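You operate a simulated robot arm through the tools that you are given. There is no shell and no other tool.

You run a simulated two-armed robot. Do the job below in one go: nothing can be reset, and whatever is moved stays where it is left.

Task
Push the laptop's USB plug back in, send the job on the clipboard, switch off and close the lid.

The check looks at the end state, three seconds after you hand in, the way a careful person would. Anything else that was tipped, shoved, dropped, spilled or broken makes it a failure. Lids that push on must go on centred and level and be pressed home; caps that screw on are set level and turned clockwise until they are tight.

Robot
Two 7-joint arms with fingered hands on one trunk that stands fixed in place. Base frame: the origin is at the foot of the trunk, x ahead of it, y to its left, z up; the work surface is at about z = 0.74. Units: m, degrees, N and s.
The left shoulder is at [0.023, 0.269, 1.072], the right one opposite. Each reaches about 1.298 m from its shoulder. Payload 5 kg a hand.
The tool frame of a hand sits at the grasp point between the pads (the TCP): z along the fingers, y along the line on which they close. The tips reach 0.042 m beyond it. The gripper opens to 0.208 m; its body begins 0.119 m behind the TCP. The gripper is a hand of 4 fingers: y runs from the thumb to the fingers, the wrist lies at [0, 0, -0.317] in the tool frame, and closing takes about 1.5 s.
Orientation is that of the tool frame in the base frame, as [roll, pitch, yaw] about the fixed x, y, z axes, in that order (R = Rz(yaw) Ry(pitch) Rx(roll)). With the fingers straight down and closing along the base's y, the tool's x points along the base's -x, its y along +y and its z along -z.

Tools
- The arms move only by the tool arm_command. It takes "left_increments", "right_increments" or both (then of equal length, played together; a hand with none holds still); each is a list of rows, each a list of 7 numbers: the shift along the base's x, y, z in mm, then the turn, a rotation vector about the base's x, y, z in degrees, then the opening in per cent of the stroke, from 0 (shut) to 100 (fully open). In form: [[x, y, z, ax, ay, az, jaw], ...]. A call has 1 to 20 rows; each row is the pose to reach, as a shift and turn from the pose commanded when the call began. Rows are played at 5 a second. More than 0.05 m and 8.6 degrees between two rows, or a gripper value outside its range, and nothing of the call is played. A pose out of reach is approached as far as the arm can. The call stops where the force on the tool passes 40 N (or 10 N more than at its start, if that is more) or the arm is blocked; 0.2 s more then pass. The fingers move at their own pace (about 0.153 m/s each) and stop on an object; they squeeze with about 24 N. The grip force told is the motor's: it shows also when the fingers shut on nothing. Time passes only in rows, and 0.2 s behind the last, so rows that repeat a pose let the fingers close. It gives the time, the measured TCP pose, the force on the tool (base axes), the opening and the grip force at its end, in the units of the frame above (readings bear some noise), with the torque about the TCP (base axes, N m) and any sound that the robot's microphone picked up.
- Cameras (640 x 400 px; columns grow to the right, rows downward): "scene" is now at [0.1426, 0.0618, 1.342]; the picture's right is [0.67, -0.74, 0.00], its down [-0.38, -0.35, -0.85] and it looks along [0.63, 0.58, -0.52] (base axes); focal length 214 px, centre (320, 200). "left" rides on the left gripper at [-0.093, 0.001, -0.146] in its tool frame; the picture's right is [-0.01, -1.00, 0.00], its down [0.84, -0.01, -0.54] and it looks along [0.54, -0.01, 0.84] (tool axes); focal length 280 px, centre (320, 200). "right" rides on the right gripper at [0.093, 0.001, -0.146] in its tool frame; the picture's right is [-0.01, 1.00, 0.00], its down [-0.84, -0.01, -0.54] and it looks along [-0.54, -0.01, 0.84] (tool axes); focal length 280 px, centre (320, 200). There is no depth. A picture from a camera that has moved, and an enlarged one, comes with that camera's place and axes in the base frame and with its lens.
- grab_frame(camera): a new picture of that camera. It takes no simulated time.
- lift_body(by): moves the trunk up (or, below 0, down) by that many m; the arms and the scene camera ride with it, the base frame stays. It gives what a move gives, with no picture.
- hand_shape(shape, hand): the hand has 4 fingers and takes this shape, open, in about a second: jaw (thumb against the fingers, like two jaws); tri (thumb and two fingers); tip (a fingertip pinch); poke (one finger out to press); point (the index stretched); flat (the hand flat); cup (the hand cupped); fist (a fist). The gripper value then closes the fingers along that shape, each until it touches; the sizes above hold for jaw. It gives what a move gives, with no picture.
- turn_head(pan, tilt): turns the head with the scene camera to pan (to the left, within 80 degrees either way) and tilt (down, from -29 to 69), counted from straight ahead of the robot (the tilt from the chest, where the trunk bows). It gives what a move gives.
- enlarge(camera, box): a new picture of the part [left, top, right, bottom] of that camera's present view, enlarged. It takes no simulated time.
- close_job(): hands the job in; it is judged then, once.

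Nothing tells you positions but the pictures and the camera data. Unless the task says otherwise, let go and move clear before handing in.

The tools are called as name(argument=value, ...) on one line, values as JSON. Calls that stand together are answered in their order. arm_command: Moves the arms, as the interface text tells. Its arguments: {"type":"object","properties":{"left_increments":{"type":"array"},"right_increments":{"type":"array"}},"required":[]} The other tools are called the same way: lift_body (by) moves the trunk up or down; hand_shape (shape, hand) gives the hand a shape; turn_head (pan, tilt) turns the head that bears the scene camera; grab_frame (camera) takes a picture; enlarge (camera, box) takes an enlarged picture of a part of a camera's view; close_job () hands the job in.

At the start:

```text
clock: 0.0
left_tool_pos: [0.4213, 0.5267, 1.2436]
left_orientation: [-180.0, 0.0, -157.0]
left_force: [0.3, 0.1, -0.1]
left_moment: [-0.03, 0.0, 0.04]
left_opening: 0.2078
left_finger_force: 0.1
left_shape: jaw
right_tool_pos: [0.571, -0.0001, 1.2147]
right_orientation: [179.9, -0.1, -157.1]
right_force: [0.0, -0.1, 0.1]
right_moment: [-0.02, 0.01, -0.02]
right_opening: 0.2075
right_finger_force: 0.0
right_shape: jaw
trunk travel left (down, up): [-0.45, 0.171]
head pan, tilt (commanded): [42.4, 31.3]
```

scene: 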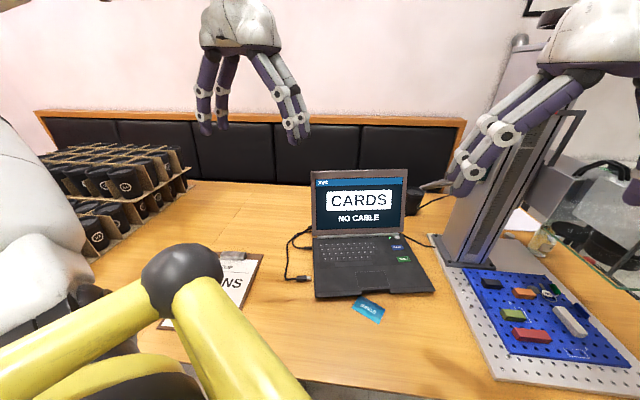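
right: 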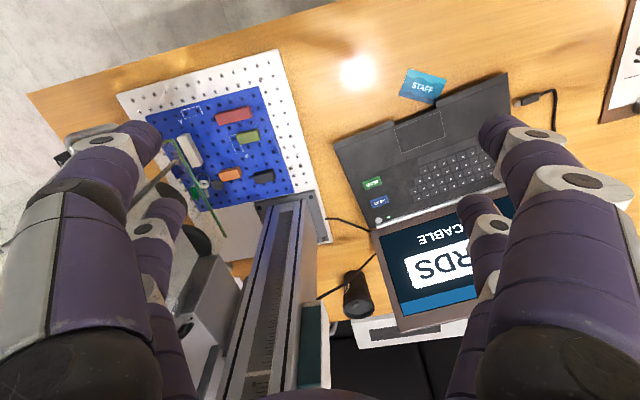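
left: 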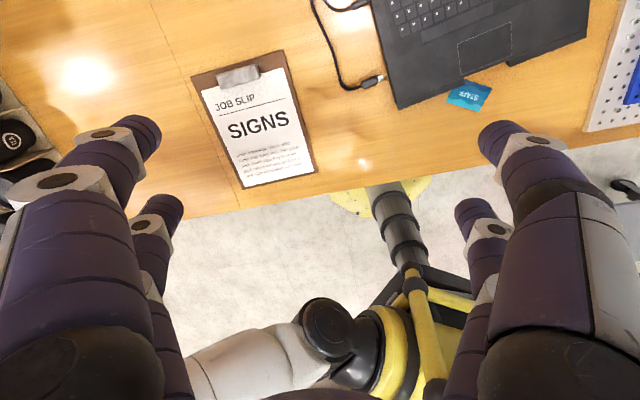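

I see an open laptop showing "CARDS / NO CABLE", a loose USB plug to the left of the laptop, and a clipboard saying "SIGNS". I'll take close-up looks first to find the port, buttons and plug.

enlarge(camera="scene", box=[270, 150, 450, 330])

enlarge(camera="left", box=[300, 0, 600, 130])

enlarge(camera="right", box=[320, 50, 600, 340])

enlarge(camera="left", box=[180, 50, 340, 200])

```text
2.22 times, centred on (360, 240) of scene
camera zoom: at [0.1426, 0.0618, 1.342], right [0.67, -0.74, 0.0], down [-0.38, -0.35, -0.85], along [0.63, 0.58, -0.52], focal length 477 px, centre (231, 111)
```

zoom: 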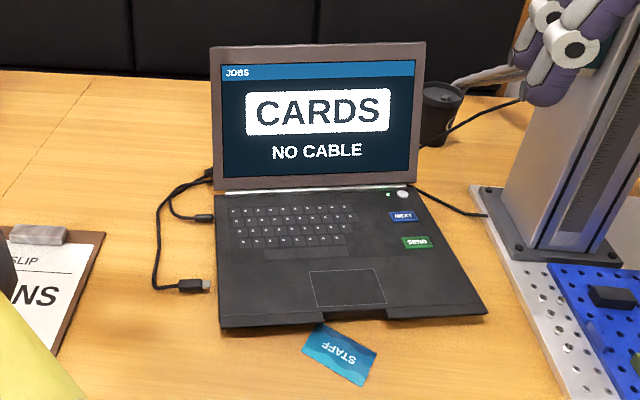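

```text
2.13 times, centred on (450, 65) of left
camera zoom: at [0.5076, 0.5645, 1.3903], right [0.4, -0.92, 0.0], down [-0.77, -0.34, 0.54], along [-0.49, -0.22, -0.84], focal length 598 px, centre (43, 488)
```

zoom: 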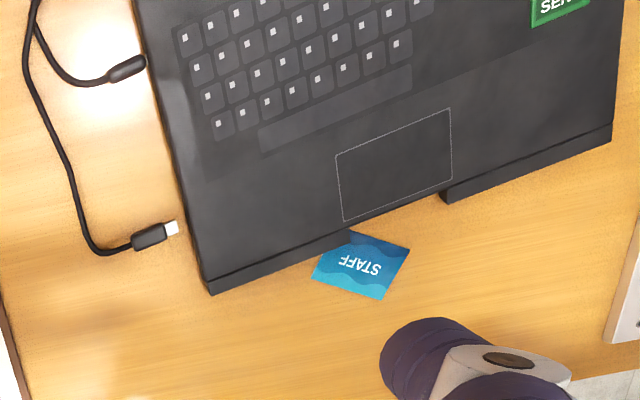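

```text
1.38 times, centred on (460, 195) of right
camera zoom: at [0.4839, -0.0342, 1.3591], right [-0.38, 0.93, 0.0], down [0.78, 0.32, 0.54], along [0.5, 0.2, -0.84], focal length 387 px, centre (127, 207)
```

zoom: 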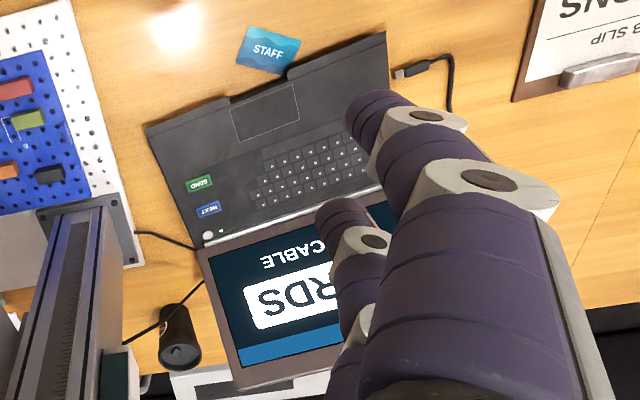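

```text
2.67 times, centred on (260, 125) of left
camera zoom: at [0.5076, 0.5645, 1.3903], right [0.4, -0.92, 0.0], down [-0.77, -0.34, 0.54], along [-0.49, -0.22, -0.84], focal length 748 px, centre (480, 400)
```

zoom: 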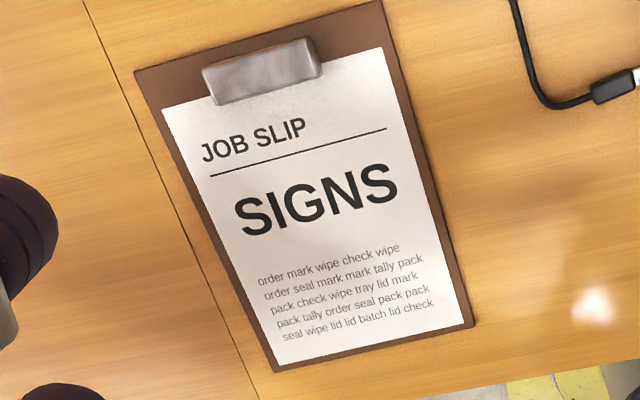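

Close up, the slip reads SIGNS and the laptop has NEXT (blue), SEND (green) and a round power button near the hinge. Next I enlarge the laptop's left side and the plug from the left camera, and the buttons.

enlarge(camera="left", box=[340, 0, 440, 120])

enlarge(camera="scene", box=[360, 220, 420, 270])

enlarge(camera="scene", box=[280, 220, 340, 300])

```text
3.33 times, centred on (390, 60) of left
camera zoom: at [0.5076, 0.5645, 1.3903], right [0.4, -0.92, 0.0], down [-0.77, -0.34, 0.54], along [-0.49, -0.22, -0.84], focal length 935 px, centre (87, 667)
```

zoom: 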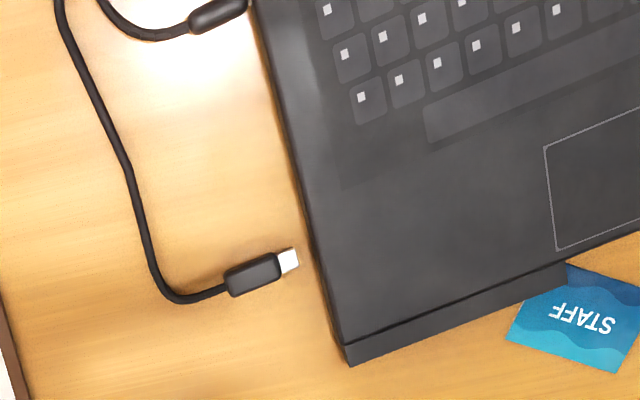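

```text
8.00 times, centred on (390, 245) of scene
camera zoom: at [0.1426, 0.0618, 1.342], right [0.67, -0.74, 0.0], down [-0.38, -0.35, -0.85], along [0.63, 0.58, -0.52], focal length 1716 px, centre (-240, -160)
```

zoom: 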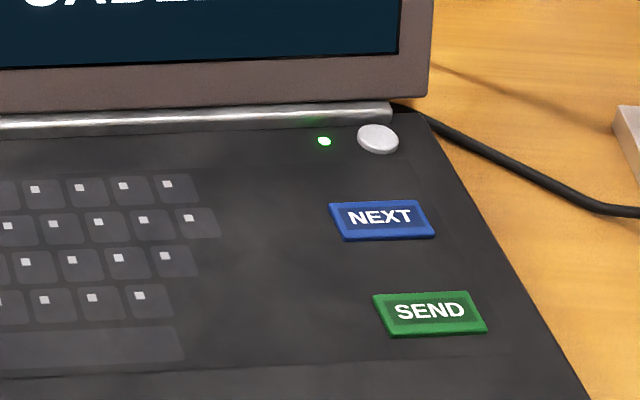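

```text
5.00 times, centred on (310, 260) of scene
camera zoom: at [0.1426, 0.0618, 1.342], right [0.67, -0.74, 0.0], down [-0.38, -0.35, -0.85], along [0.63, 0.58, -0.52], focal length 1072 px, centre (370, -100)
```

zoom: 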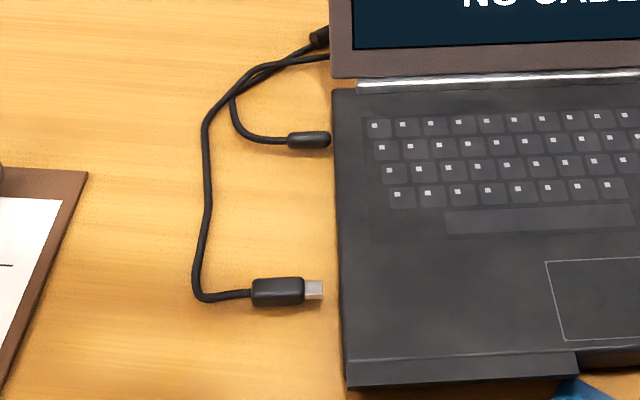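

The plug lies about 2 cm from the laptop's left side, pointing at it; its tip is near (0.47, 0.40). I'll turn the left hand so its camera looks toward the laptop's left side and lower it a little for a view of the port.

arm_command(left_increments=[[-5, 0, -15, 0, 0, 8, 100], [-10, 0, -30, 0, 0, 16, 100], [-15, 0, -45, 0, 0, 24, 100], [-20, 2, -60, 0, 0, 32, 100], [-25, 4, -75, 0, 0, 40, 100], [-30, 6, -90, 0, 0, 48, 100], [-35, 8, -105, 0, 0, 56, 100], [-40, 10, -120, 0, 0, 64, 100], [-45, 12, -135, 0, 0, 72, 100], [-50, 14, -150, 0, 0, 80, 100], [-55, 16, -165, 0, 0, 88, 100], [-60, 18, -180, 0, 0, 96, 100], [-65, 20, -190, 0, 0, 104, 100], [-70, 22, -200, 0, 0, 112, 100], [-70, 22, -200, 0, 0, 112, 100]])

```text
clock: 3.2
left_tool_pos: [0.352, 0.5502, 1.0431]
left_orientation: [-180.0, 0.0, -45.0]
left_force: [0.4, 0.7, -0.2]
left_moment: [-0.01, -0.01, 0.04]
left_opening: 0.2079
left_finger_force: 0.0
left_shape: jaw
right_tool_pos: [0.5702, -0.001, 1.2142]
right_orientation: [-179.9, 0.0, -157.1]
right_force: [0.5, 1.2, -0.2]
right_moment: [0.0, 0.0, -0.04]
right_opening: 0.2078
right_finger_force: 0.0
right_shape: jaw
trunk travel left (down, up): [-0.45, 0.171]
head pan, tilt (commanded): [42.4, 31.3]
```

The turn worked, with the hand now facing the laptop's left side. Let me look.

grab_frame(camera="left")

grab_frame(camera="scene")

```text
taken
camera left: at [0.2848, 0.6145, 1.1899], right [0.7, 0.72, 0.0], down [0.6, -0.59, 0.54], along [0.39, -0.38, -0.84], focal length 280 px, centre (320, 200)
```

left: 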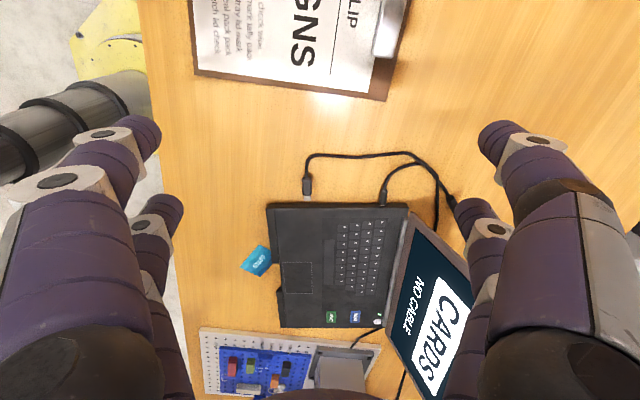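

```text
taken
camera scene: at [0.1426, 0.0618, 1.342], right [0.67, -0.74, 0.0], down [-0.38, -0.35, -0.85], along [0.63, 0.58, -0.52], focal length 214 px, centre (320, 200)
```

scene: 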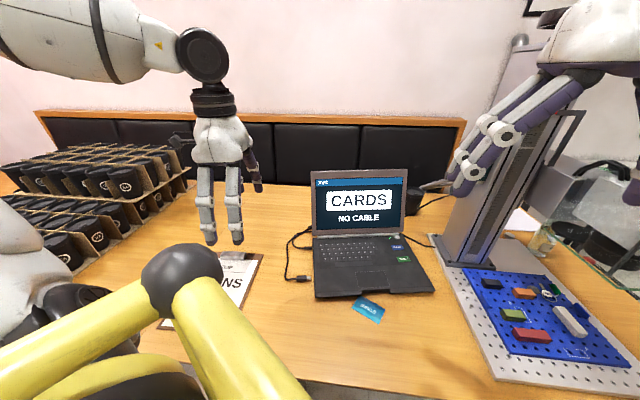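

The left camera sees the plug and the laptop. I'll tilt the hand toward the laptop and lower it to look along the left side face.

arm_command(left_increments=[[0, -10, -35, -3.6, -3.6, 0, 100], [0, -20, -70, -7.2, -7.2, 0, 100], [0, -30, -105, -10.8, -10.8, 0, 100], [0, -45, -140, -14.4, -14.4, 0, 100], [0, -55, -170, -18, -18, 0, 100], [0, -65, -190, -21.2, -21.2, 0, 100], [0, -65, -190, -21.2, -21.2, 0, 100]])

grab_frame(camera="left")

grab_frame(camera="scene")

```text
clock: 4.8
left_tool_pos: [0.3818, 0.5186, 0.8616]
left_orientation: [179.8, -30.0, -45.1]
left_force: [-0.3, -0.1, 0.5]
left_moment: [0.02, -0.01, 0.03]
left_opening: 0.208
left_finger_force: 0.1
left_shape: jaw
left hand out of reach, approached as far as the arm can: row 4, 5, 6, 7
right_tool_pos: [0.5706, 0.0001, 1.2134]
right_orientation: [-180.0, 0.1, -157.1]
right_force: [-0.3, 0.1, 0.6]
right_moment: [0.04, -0.01, -0.04]
right_opening: 0.2079
right_finger_force: 0.0
right_shape: jaw
trunk travel left (down, up): [-0.45, 0.171]
head pan, tilt (commanded): [42.4, 31.3]
```

```text
taken
camera left: at [0.2726, 0.6276, 0.9412], right [0.7, 0.71, -0.01], down [0.33, -0.32, 0.89], along [0.63, -0.62, -0.46], focal length 280 px, centre (320, 200)
```

left: 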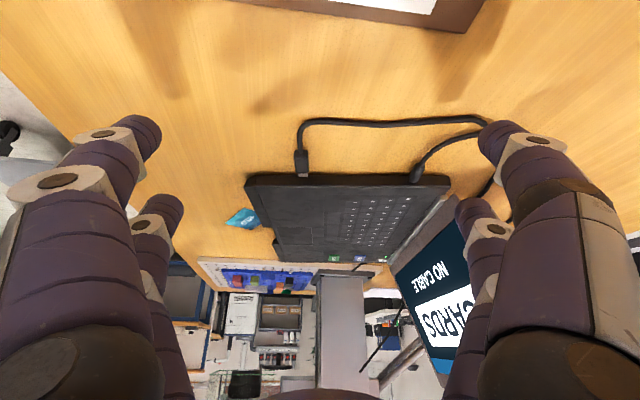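

```text
taken
camera scene: at [0.1424, 0.0614, 1.3422], right [0.67, -0.74, 0.0], down [-0.38, -0.35, -0.85], along [0.63, 0.58, -0.52], focal length 214 px, centre (320, 200)
```

scene: 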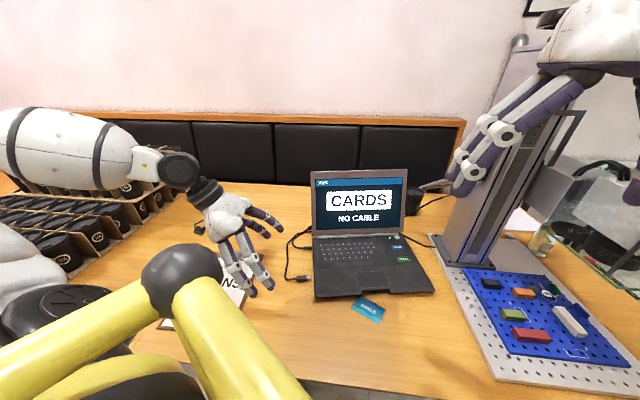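

The laptop's left face is now in view. I'll enlarge it to find the port.

enlarge(camera="left", box=[235, 110, 475, 230])

enlarge(camera="left", box=[270, 130, 350, 210])

```text
2.67 times, centred on (355, 170) of left
camera zoom: at [0.2726, 0.6276, 0.9412], right [0.7, 0.71, -0.01], down [0.33, -0.32, 0.89], along [0.63, -0.62, -0.46], focal length 748 px, centre (227, 280)
```

zoom: 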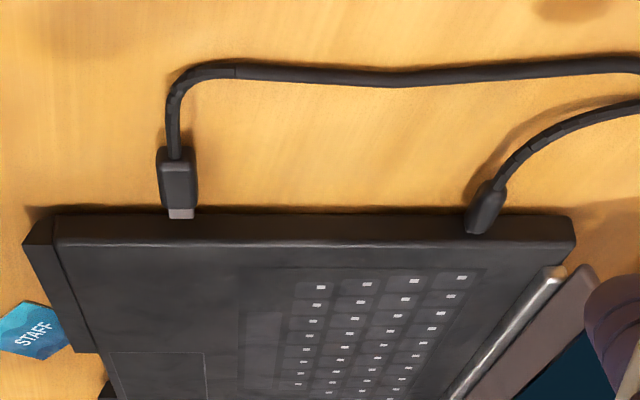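

```text
5.00 times, centred on (310, 170) of left
camera zoom: at [0.2726, 0.6276, 0.9412], right [0.7, 0.71, -0.01], down [0.33, -0.32, 0.89], along [0.63, -0.62, -0.46], focal length 1402 px, centre (370, 350)
```

zoom: 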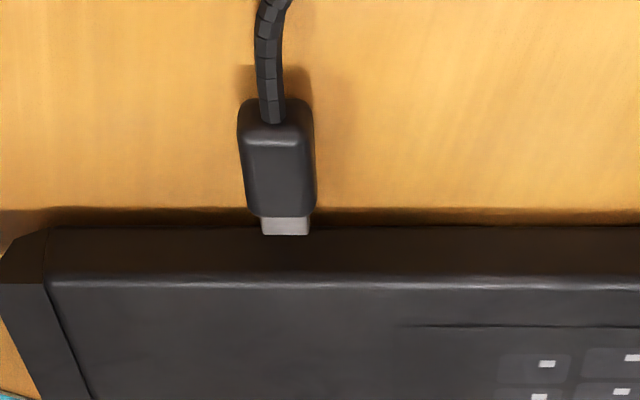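

The plug's metal tip sits roughly 1 cm in front of the side face and may be hiding the port. I'll swing the camera round to view the face from further back along the laptop.

arm_command(left_increments=[[20, 15, 0, 0, 0, -7, 100], [45, 30, -10, 0, 0, -14, 100], [70, 42, -20, 0, 0, -21, 100], [85, 45, -24, 0, 0, -28, 100], [85, 45, -24, 0, 0, -28, 100]])

grab_frame(camera="left")

```text
clock: 6.0
left_tool_pos: [0.4682, 0.5628, 0.8393]
left_orientation: [-179.8, -30.0, -73.2]
left_force: [0.5, 0.5, -0.1]
left_moment: [0.05, 0.0, -0.03]
left_opening: 0.2077
left_finger_force: 0.0
left_shape: jaw
right_tool_pos: [0.5709, -0.0002, 1.2144]
right_orientation: [-180.0, 0.1, -157.1]
right_force: [-0.4, -0.3, 0.4]
right_moment: [0.04, -0.05, 0.01]
right_opening: 0.2081
right_finger_force: 0.0
right_shape: jaw
trunk travel left (down, up): [-0.45, 0.171]
head pan, tilt (commanded): [42.4, 31.3]
```

```text
taken
camera left: at [0.4218, 0.7099, 0.9183], right [0.95, 0.3, -0.01], down [0.14, -0.44, 0.89], along [0.27, -0.85, -0.46], focal length 280 px, centre (320, 200)
```

left: 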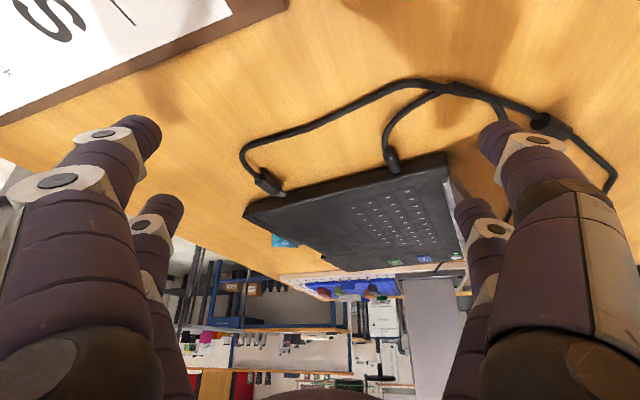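

enlarge(camera="left", box=[230, 150, 320, 240])

enlarge(camera="left", box=[230, 70, 470, 250])

```text
4.44 times, centred on (275, 195) of left
camera zoom: at [0.4218, 0.7099, 0.9183], right [0.95, 0.3, -0.01], down [0.14, -0.44, 0.89], along [0.27, -0.85, -0.46], focal length 1246 px, centre (520, 222)
```

zoom: 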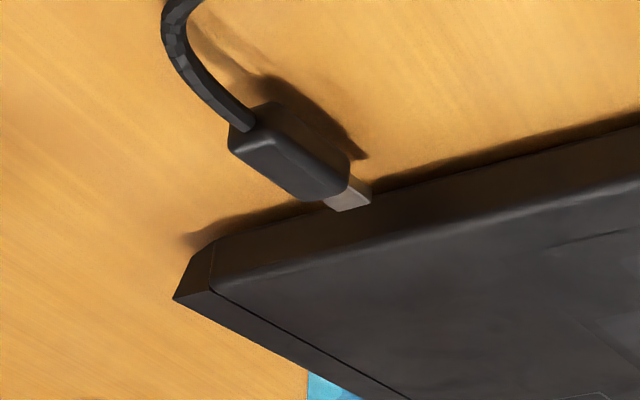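

```text
2.22 times, centred on (350, 160) of left
camera zoom: at [0.4218, 0.7099, 0.9183], right [0.95, 0.3, -0.01], down [0.14, -0.44, 0.89], along [0.27, -0.85, -0.46], focal length 623 px, centre (253, 289)
```

zoom: 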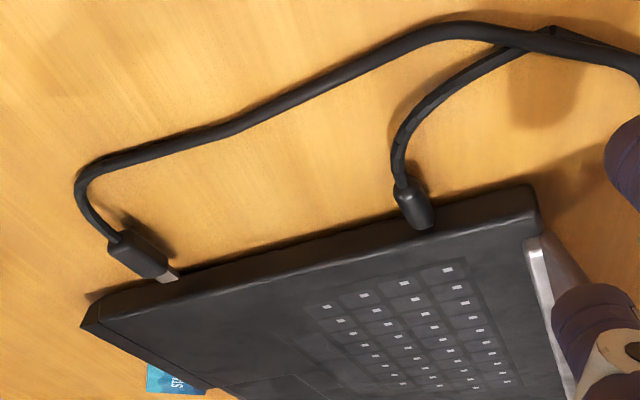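

enlarge(camera="left", box=[265, 180, 301, 204])

enlarge(camera="left", box=[290, 160, 400, 210])

```text
16.00 times, centred on (283, 192) of left
camera zoom: at [0.4218, 0.7099, 0.9183], right [0.95, 0.3, -0.01], down [0.14, -0.44, 0.89], along [0.27, -0.85, -0.46], focal length 4486 px, centre (912, 328)
```

zoom: 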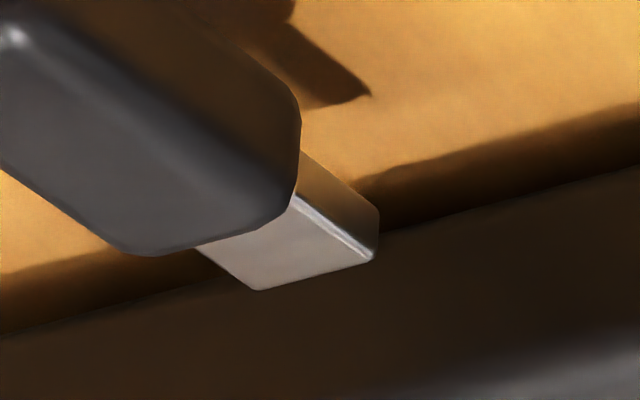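

```text
5.82 times, centred on (345, 185) of left
camera zoom: at [0.4218, 0.7099, 0.9183], right [0.95, 0.3, -0.01], down [0.14, -0.44, 0.89], along [0.27, -0.85, -0.46], focal length 1631 px, centre (174, 287)
```

zoom: 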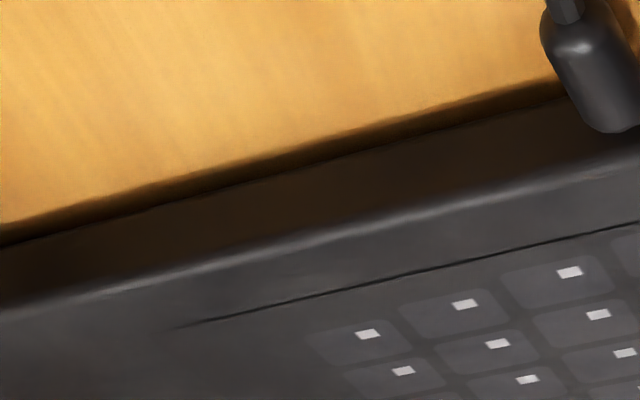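

No port opening is visible from here beyond the dark side face, so it is probably right behind the plug, which seems held at port height by its stiff cable. I'll raise the hand, bring it square to the plug axis and switch to the fingertip pinch shape.

arm_command(left_increments=[[0, 0, 30, 0, 0, 7, 100], [0, -5, 60, 0, 0, 14, 100], [0, -10, 90, 0, 0, 21, 100], [0, -15, 110, 0, 0, 28.2, 100], [0, -15, 110, 0, 0, 28.2, 100]])

hand_shape(hand="left", shape="tip")

grab_frame(camera="left")

grab_frame(camera="scene")

```text
clock: 7.2
left_tool_pos: [0.4685, 0.5495, 0.9491]
left_orientation: [-179.9, -30.0, -44.8]
left_force: [0.9, 1.0, -0.1]
left_moment: [-0.05, -0.02, -0.02]
left_opening: 0.208
left_finger_force: 0.2
left_shape: jaw
right_tool_pos: [0.5707, 0.0001, 1.2138]
right_orientation: [180.0, 0.0, -157.2]
right_force: [0.3, -0.3, -1.0]
right_moment: [-0.07, 0.0, -0.02]
right_opening: 0.2079
right_finger_force: 0.1
right_shape: jaw
trunk travel left (down, up): [-0.45, 0.171]
head pan, tilt (commanded): [42.4, 31.3]
```

```text
clock: 8.1
left_tool_pos: [0.4679, 0.5485, 0.9494]
left_orientation: [-179.9, -30.0, -44.8]
left_force: [-0.2, -0.5, -0.2]
left_moment: [-0.02, 0.02, 0.01]
left_opening: 0.2079
left_finger_force: 0.1
left_shape: tip
right_tool_pos: [0.5698, -0.0011, 1.2145]
right_orientation: [-180.0, 0.1, -157.1]
right_force: [-0.7, 0.2, 0.7]
right_moment: [0.01, 0.0, -0.01]
right_opening: 0.2078
right_finger_force: 0.0
right_shape: jaw
trunk travel left (down, up): [-0.45, 0.171]
head pan, tilt (commanded): [42.4, 31.3]
```

```text
taken
camera left: at [0.3584, 0.655, 1.0281], right [0.7, 0.72, -0.01], down [0.33, -0.32, 0.89], along [0.63, -0.62, -0.46], focal length 280 px, centre (320, 200)
```

left: 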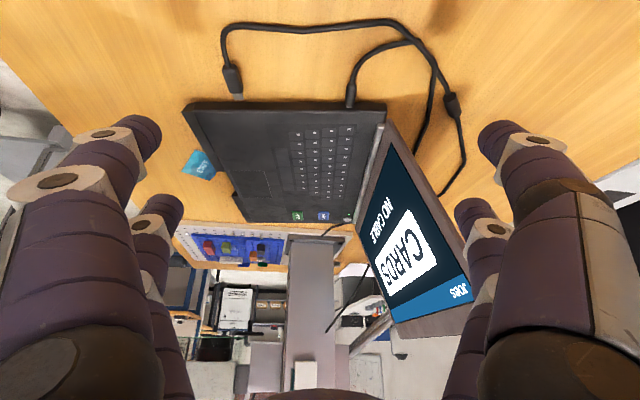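

```text
taken
camera scene: at [0.1425, 0.0617, 1.3421], right [0.67, -0.74, 0.0], down [-0.38, -0.35, -0.85], along [0.63, 0.58, -0.52], focal length 214 px, centre (320, 200)
```

scene: 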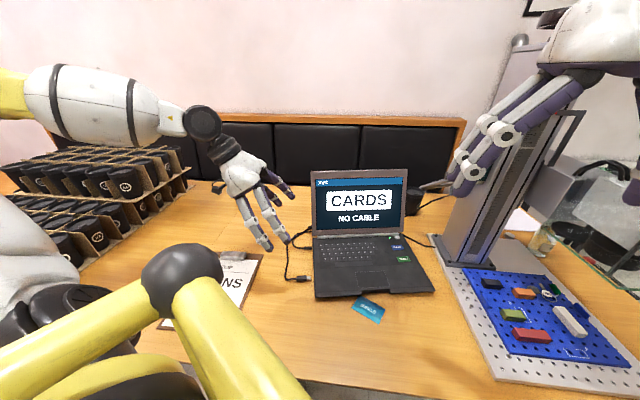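

The tip shape looks the same when open; I'll partly close it in the air to see how the fingers come together.

arm_command(left_increments=[[0, 0, 0, 0, 0, 0, 20], [0, 0, 0, 0, 0, 0, 20], [0, 0, 0, 0, 0, 0, 20], [0, 0, 0, 0, 0, 0, 20], [0, 0, 0, 0, 0, 0, 20], [0, 0, 0, 0, 0, 0, 20]])

grab_frame(camera="left")

grab_frame(camera="scene")

```text
clock: 9.5
left_tool_pos: [0.4677, 0.5469, 0.9481]
left_orientation: [-179.9, -30.0, -44.9]
left_force: [-0.8, -0.4, 0.0]
left_moment: [-0.01, -0.01, 0.02]
left_opening: 0.0424
left_finger_force: 0.1
left_shape: tip
right_tool_pos: [0.5706, -0.0003, 1.2133]
right_orientation: [-179.9, 0.0, -157.2]
right_force: [-0.6, 0.0, -0.4]
right_moment: [-0.01, 0.03, 0.0]
right_opening: 0.2079
right_finger_force: 0.0
right_shape: jaw
trunk travel left (down, up): [-0.45, 0.171]
head pan, tilt (commanded): [42.4, 31.3]
```

```text
taken
camera left: at [0.3584, 0.6551, 1.028], right [0.7, 0.72, -0.01], down [0.33, -0.32, 0.89], along [0.63, -0.62, -0.46], focal length 280 px, centre (320, 200)
```

left: 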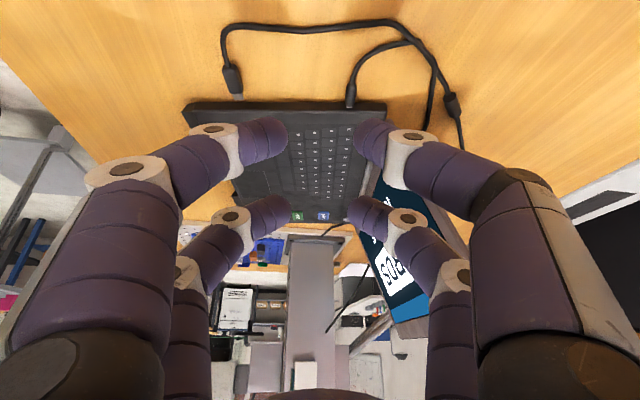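

```text
taken
camera scene: at [0.1426, 0.0618, 1.342], right [0.67, -0.74, 0.0], down [-0.38, -0.35, -0.85], along [0.63, 0.58, -0.52], focal length 214 px, centre (320, 200)
```

scene: 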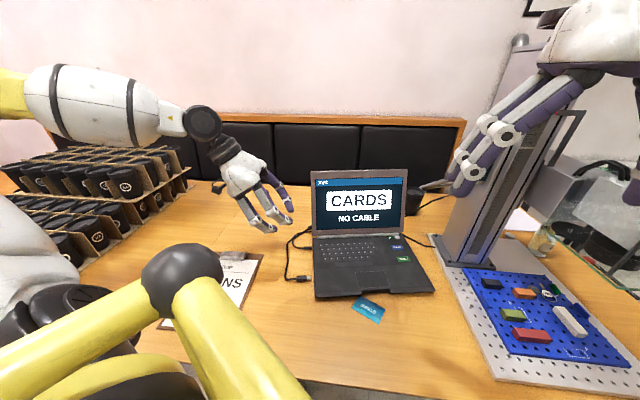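

arm_command(left_increments=[[0, 0, 0, 0, 0, 0, 0], [0, 0, 0, 0, 0, 0, 0], [0, 0, 0, 0, 0, 0, 0], [0, 0, 0, 0, 0, 0, 0]])

grab_frame(camera="left")

enlarge(camera="scene", box=[190, 120, 330, 260])

```text
clock: 10.5
left_tool_pos: [0.4683, 0.5468, 0.948]
left_orientation: [-179.9, -30.0, -44.9]
left_force: [0.2, -0.2, -0.1]
left_moment: [-0.01, 0.0, 0.0]
left_opening: 0.0
left_finger_force: 24.2
left_shape: tip
right_tool_pos: [0.5717, -0.0003, 1.214]
right_orientation: [180.0, 0.0, -157.1]
right_force: [1.9, 1.1, -0.8]
right_moment: [-0.02, 0.02, 0.0]
right_opening: 0.208
right_finger_force: 0.0
right_shape: jaw
trunk travel left (down, up): [-0.45, 0.171]
head pan, tilt (commanded): [42.4, 31.3]
```

```text
taken
camera left: at [0.3584, 0.6551, 1.028], right [0.7, 0.72, -0.01], down [0.33, -0.32, 0.89], along [0.63, -0.62, -0.46], focal length 280 px, centre (320, 200)
```

left: 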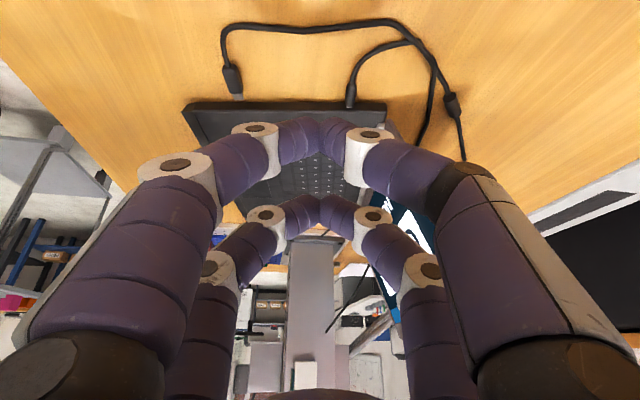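

```text
2.86 times, centred on (260, 190) of scene
camera zoom: at [0.1426, 0.0618, 1.342], right [0.67, -0.74, 0.0], down [-0.38, -0.35, -0.85], along [0.63, 0.58, -0.52], focal length 613 px, centre (491, 229)
```

zoom: 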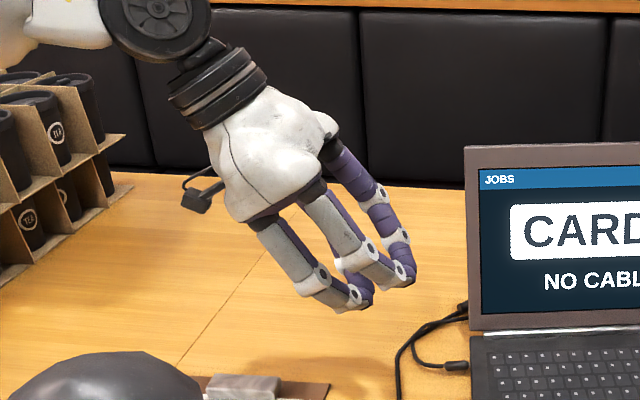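

In tip shape the four fingers close as two pairs about 6 cm apart. I'll check the "tri" shape too before choosing.

hand_shape(hand="left", shape="tri")

grab_frame(camera="left")

arm_command(left_increments=[[0, 0, 0, 0, 0, 0, 5], [0, 0, 0, 0, 0, 0, 5], [0, 0, 0, 0, 0, 0, 5], [0, 0, 0, 0, 0, 0, 5], [0, 0, 0, 0, 0, 0, 5], [0, 0, 0, 0, 0, 0, 5], [0, 0, 0, 0, 0, 0, 5]])

grab_frame(camera="left")

enlarge(camera="scene", box=[190, 120, 330, 260])

```text
clock: 11.4
left_tool_pos: [0.4685, 0.5474, 0.948]
left_orientation: [-179.9, -30.0, -44.9]
left_force: [1.4, 0.4, 0.1]
left_moment: [0.04, 0.01, -0.01]
left_opening: 0.208
left_finger_force: 0.1
left_shape: tri
right_tool_pos: [0.5699, -0.0016, 1.2145]
right_orientation: [-180.0, 0.0, -157.2]
right_force: [-0.4, 0.1, -0.4]
right_moment: [0.0, 0.0, 0.0]
right_opening: 0.2079
right_finger_force: 0.1
right_shape: jaw
trunk travel left (down, up): [-0.45, 0.171]
head pan, tilt (commanded): [42.4, 31.3]
```

```text
taken
camera left: at [0.3584, 0.6551, 1.028], right [0.7, 0.72, -0.01], down [0.33, -0.32, 0.89], along [0.63, -0.62, -0.46], focal length 280 px, centre (320, 200)
```

left: 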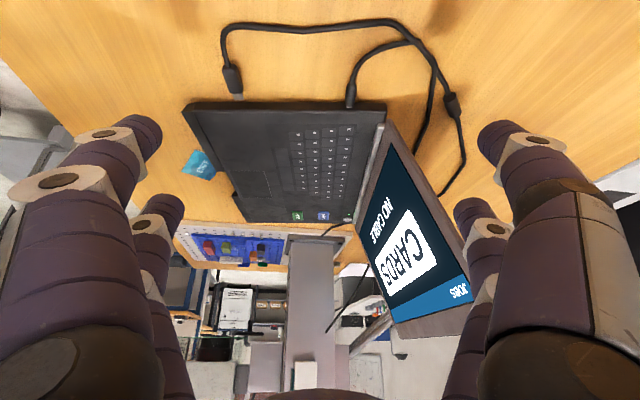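

```text
clock: 13.0
left_tool_pos: [0.4687, 0.5474, 0.9481]
left_orientation: [180.0, -30.0, -45.0]
left_force: [0.5, -0.7, 0.7]
left_moment: [0.02, -0.02, 0.0]
left_opening: 0.0108
left_finger_force: 0.0
left_shape: tri
right_tool_pos: [0.5714, 0.0004, 1.2135]
right_orientation: [180.0, 0.0, -157.1]
right_force: [1.1, -0.2, 0.2]
right_moment: [0.02, -0.04, 0.0]
right_opening: 0.2077
right_finger_force: 0.1
right_shape: jaw
trunk travel left (down, up): [-0.45, 0.171]
head pan, tilt (commanded): [42.4, 31.3]
```

```text
taken
camera left: at [0.3584, 0.6551, 1.028], right [0.7, 0.72, -0.01], down [0.33, -0.32, 0.89], along [0.63, -0.62, -0.46], focal length 280 px, centre (320, 200)
```

left: 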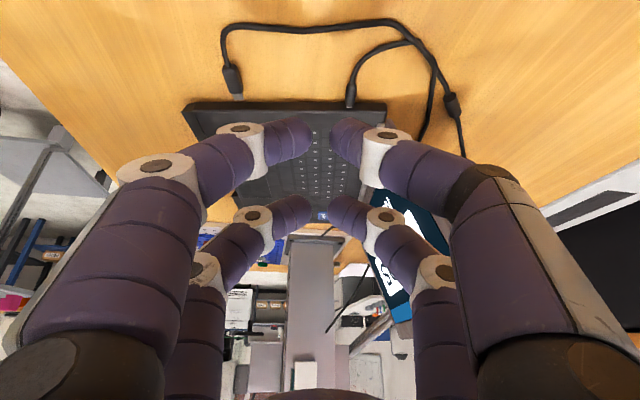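

```text
2.86 times, centred on (260, 190) of scene
camera zoom: at [0.1426, 0.0618, 1.342], right [0.67, -0.74, 0.0], down [-0.38, -0.35, -0.85], along [0.63, 0.58, -0.52], focal length 613 px, centre (491, 229)
```

zoom: 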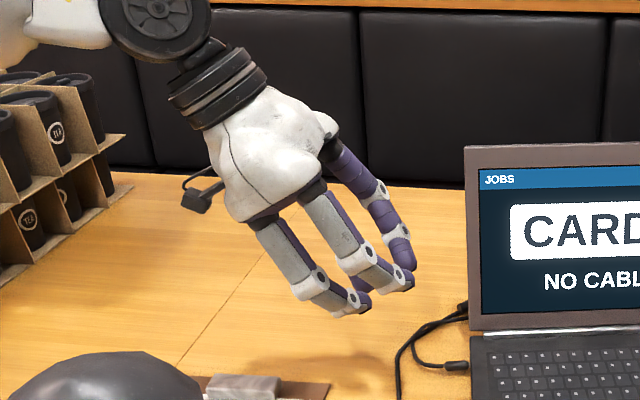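

All three shapes act as two finger pairs about 6 cm apart, so I'll tilt the hand and pinch the plug with the rear pair while the front pair stays above the laptop. The wrist is too near the shoulder for that, so I'll reopen a little and raise the trunk.

hand_shape(hand="left", shape="tip")

lift_body(by=0.165)

```text
clock: 13.9
left_tool_pos: [0.468, 0.5481, 0.9483]
left_orientation: [-179.8, -29.9, -44.9]
left_force: [0.0, -0.2, 0.1]
left_moment: [0.0, -0.01, 0.0]
left_opening: 0.2078
left_finger_force: 0.0
left_shape: tip
right_tool_pos: [0.5713, -0.0009, 1.2143]
right_orientation: [180.0, 0.0, -157.1]
right_force: [-0.6, 0.4, 0.2]
right_moment: [0.01, -0.01, -0.01]
right_opening: 0.208
right_finger_force: 0.1
right_shape: jaw
trunk travel left (down, up): [-0.45, 0.171]
head pan, tilt (commanded): [42.4, 31.3]
```

```text
clock: 15.8
left_tool_pos: [0.468, 0.5463, 1.1132]
left_orientation: [179.9, -29.8, -44.9]
left_force: [-0.2, -0.7, 0.0]
left_moment: [0.02, 0.03, 0.0]
left_opening: 0.2078
left_finger_force: 0.0
left_shape: tip
right_tool_pos: [0.5698, 0.0003, 1.3781]
right_orientation: [-180.0, 0.0, -157.1]
right_force: [0.3, 0.1, 0.0]
right_moment: [-0.02, -0.02, -0.02]
right_opening: 0.208
right_finger_force: 0.1
right_shape: jaw
trunk travel left (down, up): [-0.615, 0.006]
head pan, tilt (commanded): [42.4, 31.3]
```

Trunk is up. Now I bring the left hand over the plug at a safe height with the fingers narrowed.

arm_command(left_increments=[[-3, -20, -35, 0, 0, 0, 60], [-7, -42, -70, 0, 0, 0, 45], [-10, -64, -105, 0, 0, 0, 35], [-14, -86, -140, 0, 0, 0, 30], [-18, -108, -175, 0, 0, 0, 30], [-21, -128, -208, 0, 0, 0, 30], [-21, -128, -208, 0, 0, 0, 30]])

grab_frame(camera="left")

grab_frame(camera="scene")

```text
clock: 17.4
left_tool_pos: [0.4552, 0.4242, 0.9063]
left_orientation: [180.0, -30.0, -45.0]
left_force: [-1.3, -0.1, 0.3]
left_moment: [0.01, -0.11, 0.03]
left_opening: 0.0623
left_finger_force: 0.1
left_shape: tip
left hand out of reach, approached as far as the arm can: row 6, 7
right_tool_pos: [0.5695, 0.0006, 1.3804]
right_orientation: [-179.9, 0.0, -157.1]
right_force: [-0.9, 0.4, 1.5]
right_moment: [-0.02, -0.19, -0.03]
right_opening: 0.2079
right_finger_force: 0.1
right_shape: jaw
trunk travel left (down, up): [-0.615, 0.006]
head pan, tilt (commanded): [42.4, 31.3]
```

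```text
taken
camera left: at [0.3461, 0.5326, 0.9859], right [0.7, 0.72, -0.01], down [0.33, -0.32, 0.89], along [0.63, -0.62, -0.46], focal length 280 px, centre (320, 200)
```

left: 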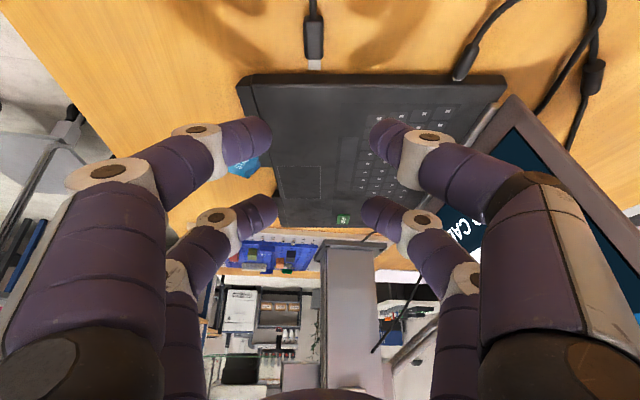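

```text
taken
camera scene: at [0.1355, 0.062, 1.5082], right [0.67, -0.74, 0.0], down [-0.38, -0.35, -0.85], along [0.63, 0.58, -0.52], focal length 214 px, centre (320, 200)
```

scene: 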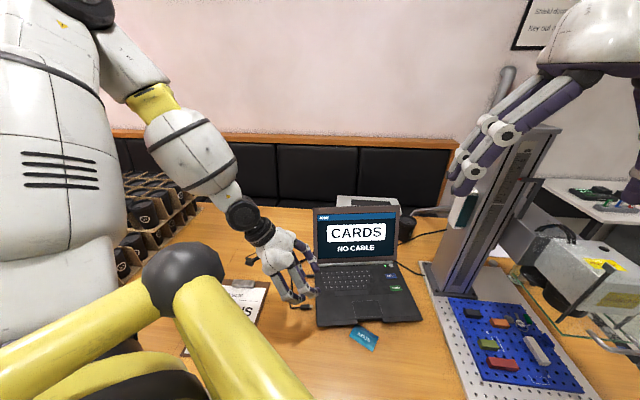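

The hand is above the plug; the reach should ease as it goes lower. Let me zoom on the plug from here.

enlarge(camera="left", box=[270, 0, 370, 110])

enlarge(camera="scene", box=[240, 240, 340, 330])

```text
3.64 times, centred on (320, 55) of left
camera zoom: at [0.3461, 0.5326, 0.9859], right [0.7, 0.72, -0.01], down [0.33, -0.32, 0.89], along [0.63, -0.62, -0.46], focal length 1020 px, centre (320, 727)
```

zoom: 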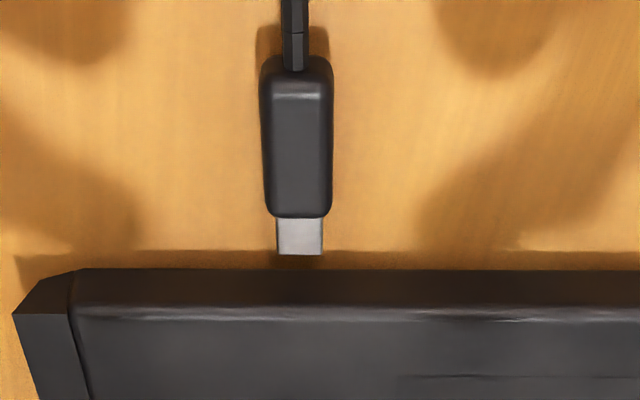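

```text
4.44 times, centred on (290, 285) of scene
camera zoom: at [0.1355, 0.062, 1.5082], right [0.67, -0.74, 0.0], down [-0.38, -0.35, -0.85], along [0.63, 0.58, -0.52], focal length 953 px, centre (453, -178)
```

zoom: 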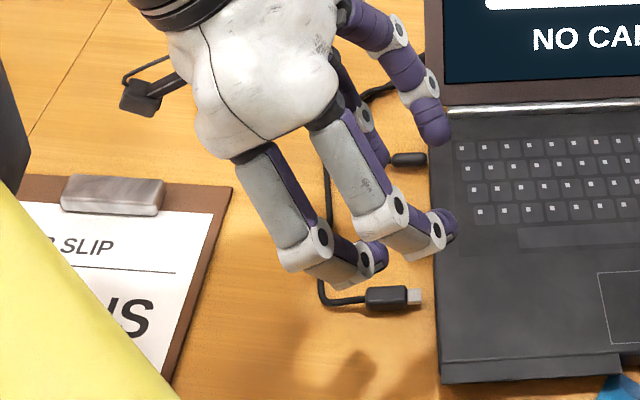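

The plug is clearly free about 11 mm short of the face and aligned straight at it, parallel to the laptop's side normal; it sits at s≈0.617 along my diagonal axis, body about 37 mm long. I'll tilt the hand to about 40° and come down in steps, watching both cameras.

arm_command(left_increments=[[-2, 0, -20, -3.53, -3.53, 0, 30], [-5, 0, -40, -7.07, -7.07, 0, 30], [-7.5, 0.5, -56, -7.07, -7.07, 0, 30], [-7.5, 0.5, -56, -7.07, -7.07, 0, 30]])

grab_frame(camera="left")

enlarge(camera="scene", box=[240, 240, 340, 330])

```text
clock: 18.4
left_tool_pos: [0.45, 0.4244, 0.8488]
left_orientation: [-179.9, -40.0, -45.0]
left_force: [-0.3, 0.4, 0.3]
left_moment: [0.0, -0.01, -0.01]
left_opening: 0.0626
left_finger_force: 0.0
left_shape: tip
right_tool_pos: [0.5701, -0.0, 1.3794]
right_orientation: [-180.0, -0.1, -157.0]
right_force: [0.7, -0.1, 0.7]
right_moment: [0.05, 0.01, 0.01]
right_opening: 0.208
right_finger_force: 0.0
right_shape: jaw
trunk travel left (down, up): [-0.615, 0.006]
head pan, tilt (commanded): [42.4, 31.3]
```

```text
taken
camera left: at [0.3309, 0.5407, 0.9014], right [0.7, 0.72, -0.01], down [0.22, -0.2, 0.95], along [0.68, -0.67, -0.3], focal length 280 px, centre (320, 200)
```

left: 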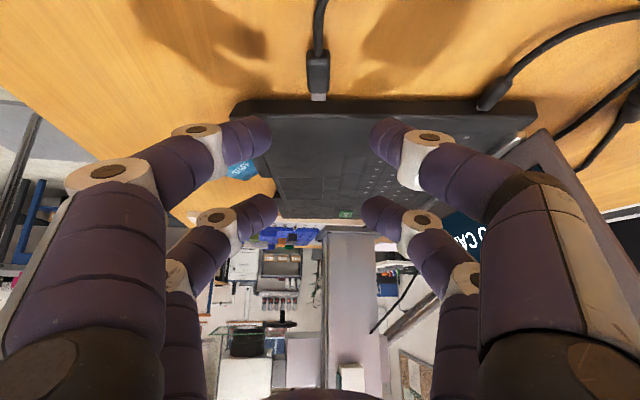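

```text
4.44 times, centred on (290, 285) of scene
camera zoom: at [0.1368, 0.0615, 1.508], right [0.67, -0.74, 0.0], down [-0.38, -0.35, -0.85], along [0.63, 0.58, -0.52], focal length 953 px, centre (453, -178)
```

zoom: 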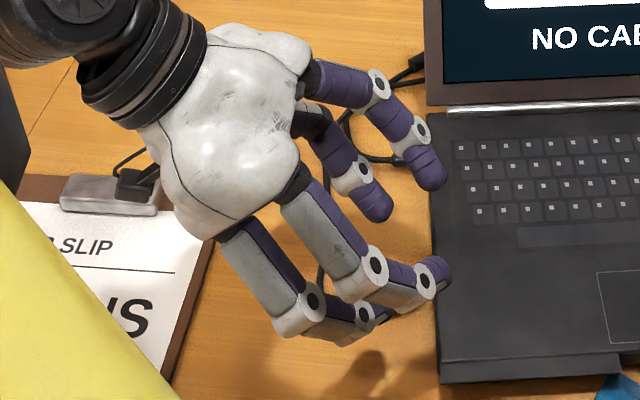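

The projection says descending about 49 mm puts the plug right between the rear fingertips. I'll go down most of the way and check.

arm_command(left_increments=[[-1, 0, -15, 0, 0, 0, 30], [-2, 0, -30, 0, 0, 0, 30], [-2.5, 0.5, -38, 0, 0, 0, 30], [-2.5, 0.5, -42, 0, 0, 0, 30], [-2.5, 0.5, -42, 0, 0, 0, 30]])

grab_frame(camera="left")

enlarge(camera="left", box=[230, 70, 410, 180])

enlarge(camera="scene", box=[240, 240, 340, 330])

```text
clock: 19.6
left_tool_pos: [0.4469, 0.4265, 0.8078]
left_orientation: [-179.9, -40.0, -44.9]
left_force: [0.5, -0.2, -0.3]
left_moment: [0.02, 0.0, 0.02]
left_opening: 0.0626
left_finger_force: 0.0
left_shape: tip
right_tool_pos: [0.5717, -0.0007, 1.3788]
right_orientation: [180.0, 0.0, -157.2]
right_force: [-0.1, 0.5, 0.5]
right_moment: [-0.03, -0.05, 0.0]
right_opening: 0.2081
right_finger_force: 0.0
right_shape: jaw
trunk travel left (down, up): [-0.615, 0.006]
head pan, tilt (commanded): [42.4, 31.3]
```

```text
taken
camera left: at [0.3283, 0.5423, 0.8595], right [0.7, 0.72, -0.01], down [0.22, -0.2, 0.95], along [0.68, -0.67, -0.3], focal length 280 px, centre (320, 200)
```

left: 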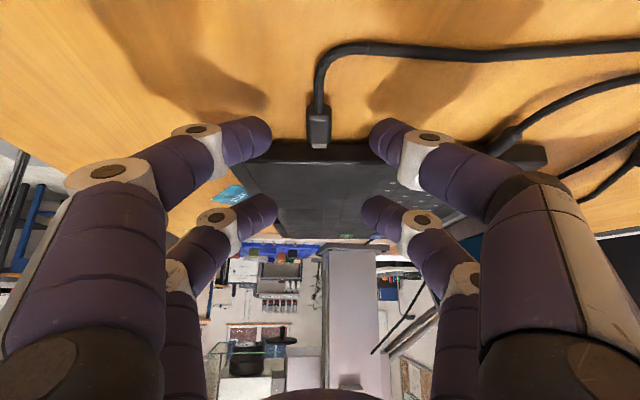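

```text
3.56 times, centred on (320, 125) of left
camera zoom: at [0.3283, 0.5423, 0.8595], right [0.7, 0.72, -0.01], down [0.22, -0.2, 0.95], along [0.68, -0.67, -0.3], focal length 997 px, centre (320, 467)
```

zoom: 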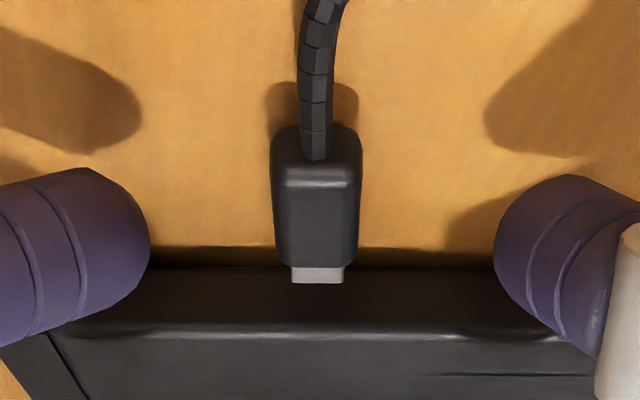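

```text
4.44 times, centred on (290, 285) of scene
camera zoom: at [0.1368, 0.0619, 1.5079], right [0.67, -0.74, 0.0], down [-0.38, -0.35, -0.85], along [0.63, 0.58, -0.52], focal length 953 px, centre (453, -178)
```

zoom: 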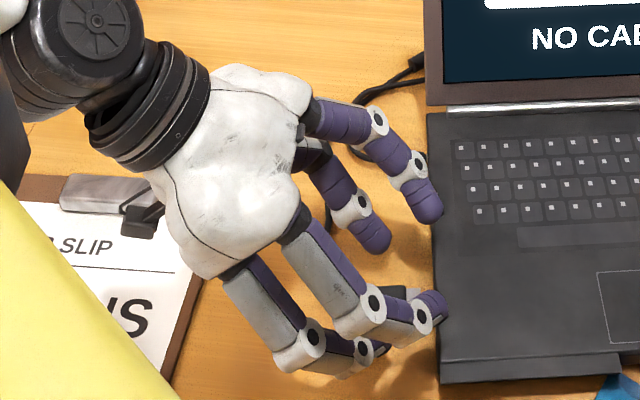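

The plug sits between the rear fingertips but they need to be a few millimetres lower to bracket its sides. I'll step down gently, watching force.

arm_command(left_increments=[[0, 0, -2, 0, 0, 0, 30], [0, 0, -4, 0, 0, 0, 30], [0, 0, -5, 0, 0, 0, 30], [0, 0, -5, 0, 0, 0, 30]])

enlarge(camera="left", box=[230, 70, 410, 180])

```text
clock: 20.6
left_tool_pos: [0.4458, 0.426, 0.8014]
left_orientation: [-180.0, -40.0, -45.0]
left_force: [-0.4, -0.3, 0.2]
left_moment: [-0.03, -0.01, 0.01]
left_opening: 0.0626
left_finger_force: 0.1
left_shape: tip
right_tool_pos: [0.5712, 0.0002, 1.379]
right_orientation: [-180.0, 0.0, -157.1]
right_force: [-0.5, 0.0, 0.1]
right_moment: [0.02, 0.03, -0.01]
right_opening: 0.2078
right_finger_force: 0.0
right_shape: jaw
trunk travel left (down, up): [-0.615, 0.006]
head pan, tilt (commanded): [42.4, 31.3]
```

```text
3.56 times, centred on (320, 125) of left
camera zoom: at [0.3281, 0.5418, 0.854], right [0.7, 0.72, -0.01], down [0.22, -0.2, 0.95], along [0.68, -0.67, -0.3], focal length 997 px, centre (320, 467)
```

zoom: 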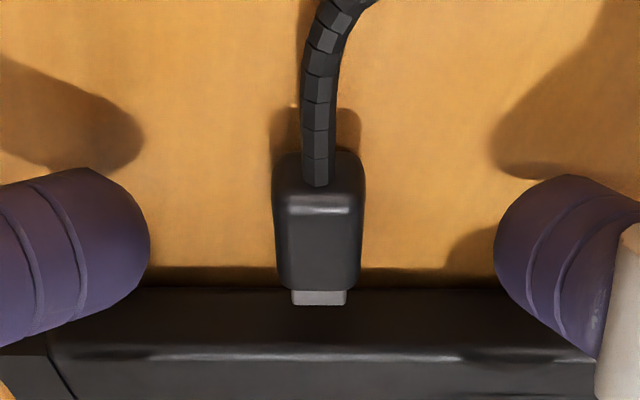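

arm_command(left_increments=[[0, 0, -1, 0, 0, 0, 30], [0, 0, -2, 0, 0, 0, 30], [0, 0, -3, 0, 0, 0, 30], [0, 0, -4, 0, 0, 0, 30], [0, 0, -4, 0, 0, 0, 30]])

enlarge(camera="left", box=[230, 70, 410, 180])

enlarge(camera="scene", box=[270, 270, 330, 320])

```text
clock: 21.8
left_tool_pos: [0.4468, 0.4256, 0.7977]
left_orientation: [180.0, -40.0, -45.0]
left_force: [-0.3, 0.2, 0.1]
left_moment: [0.02, -0.01, 0.03]
left_opening: 0.0625
left_finger_force: 0.1
left_shape: tip
right_tool_pos: [0.5708, -0.0002, 1.3787]
right_orientation: [180.0, 0.0, -157.1]
right_force: [0.4, 0.3, -0.3]
right_moment: [0.02, 0.0, 0.01]
right_opening: 0.2078
right_finger_force: 0.1
right_shape: jaw
trunk travel left (down, up): [-0.615, 0.006]
head pan, tilt (commanded): [42.4, 31.3]
```

```text
3.56 times, centred on (320, 125) of left
camera zoom: at [0.3285, 0.5418, 0.8501], right [0.7, 0.72, -0.01], down [0.22, -0.2, 0.95], along [0.68, -0.67, -0.3], focal length 997 px, centre (320, 467)
```

zoom: 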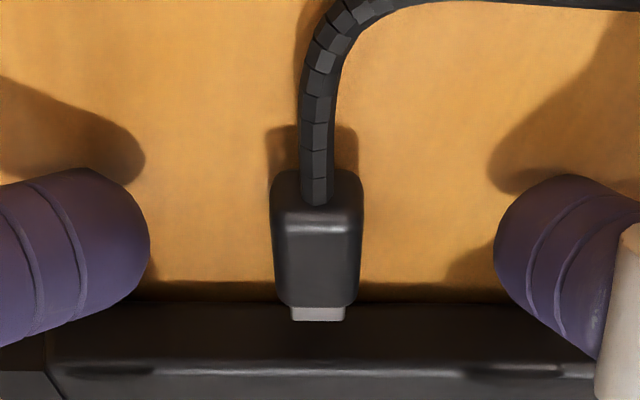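

```text
8.00 times, centred on (300, 295) of scene
camera zoom: at [0.1368, 0.0618, 1.5079], right [0.67, -0.74, 0.0], down [-0.38, -0.35, -0.85], along [0.63, 0.58, -0.52], focal length 1716 px, centre (480, -560)
```

zoom: 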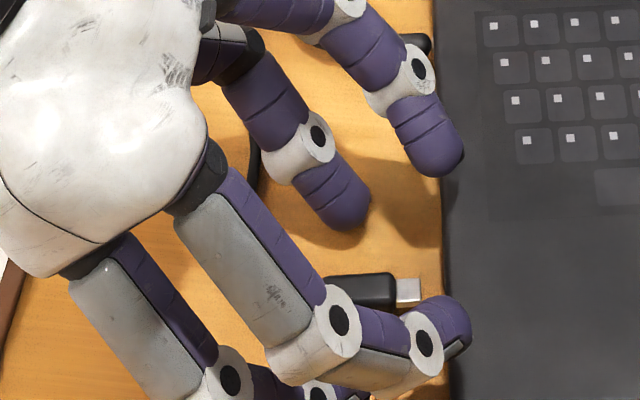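

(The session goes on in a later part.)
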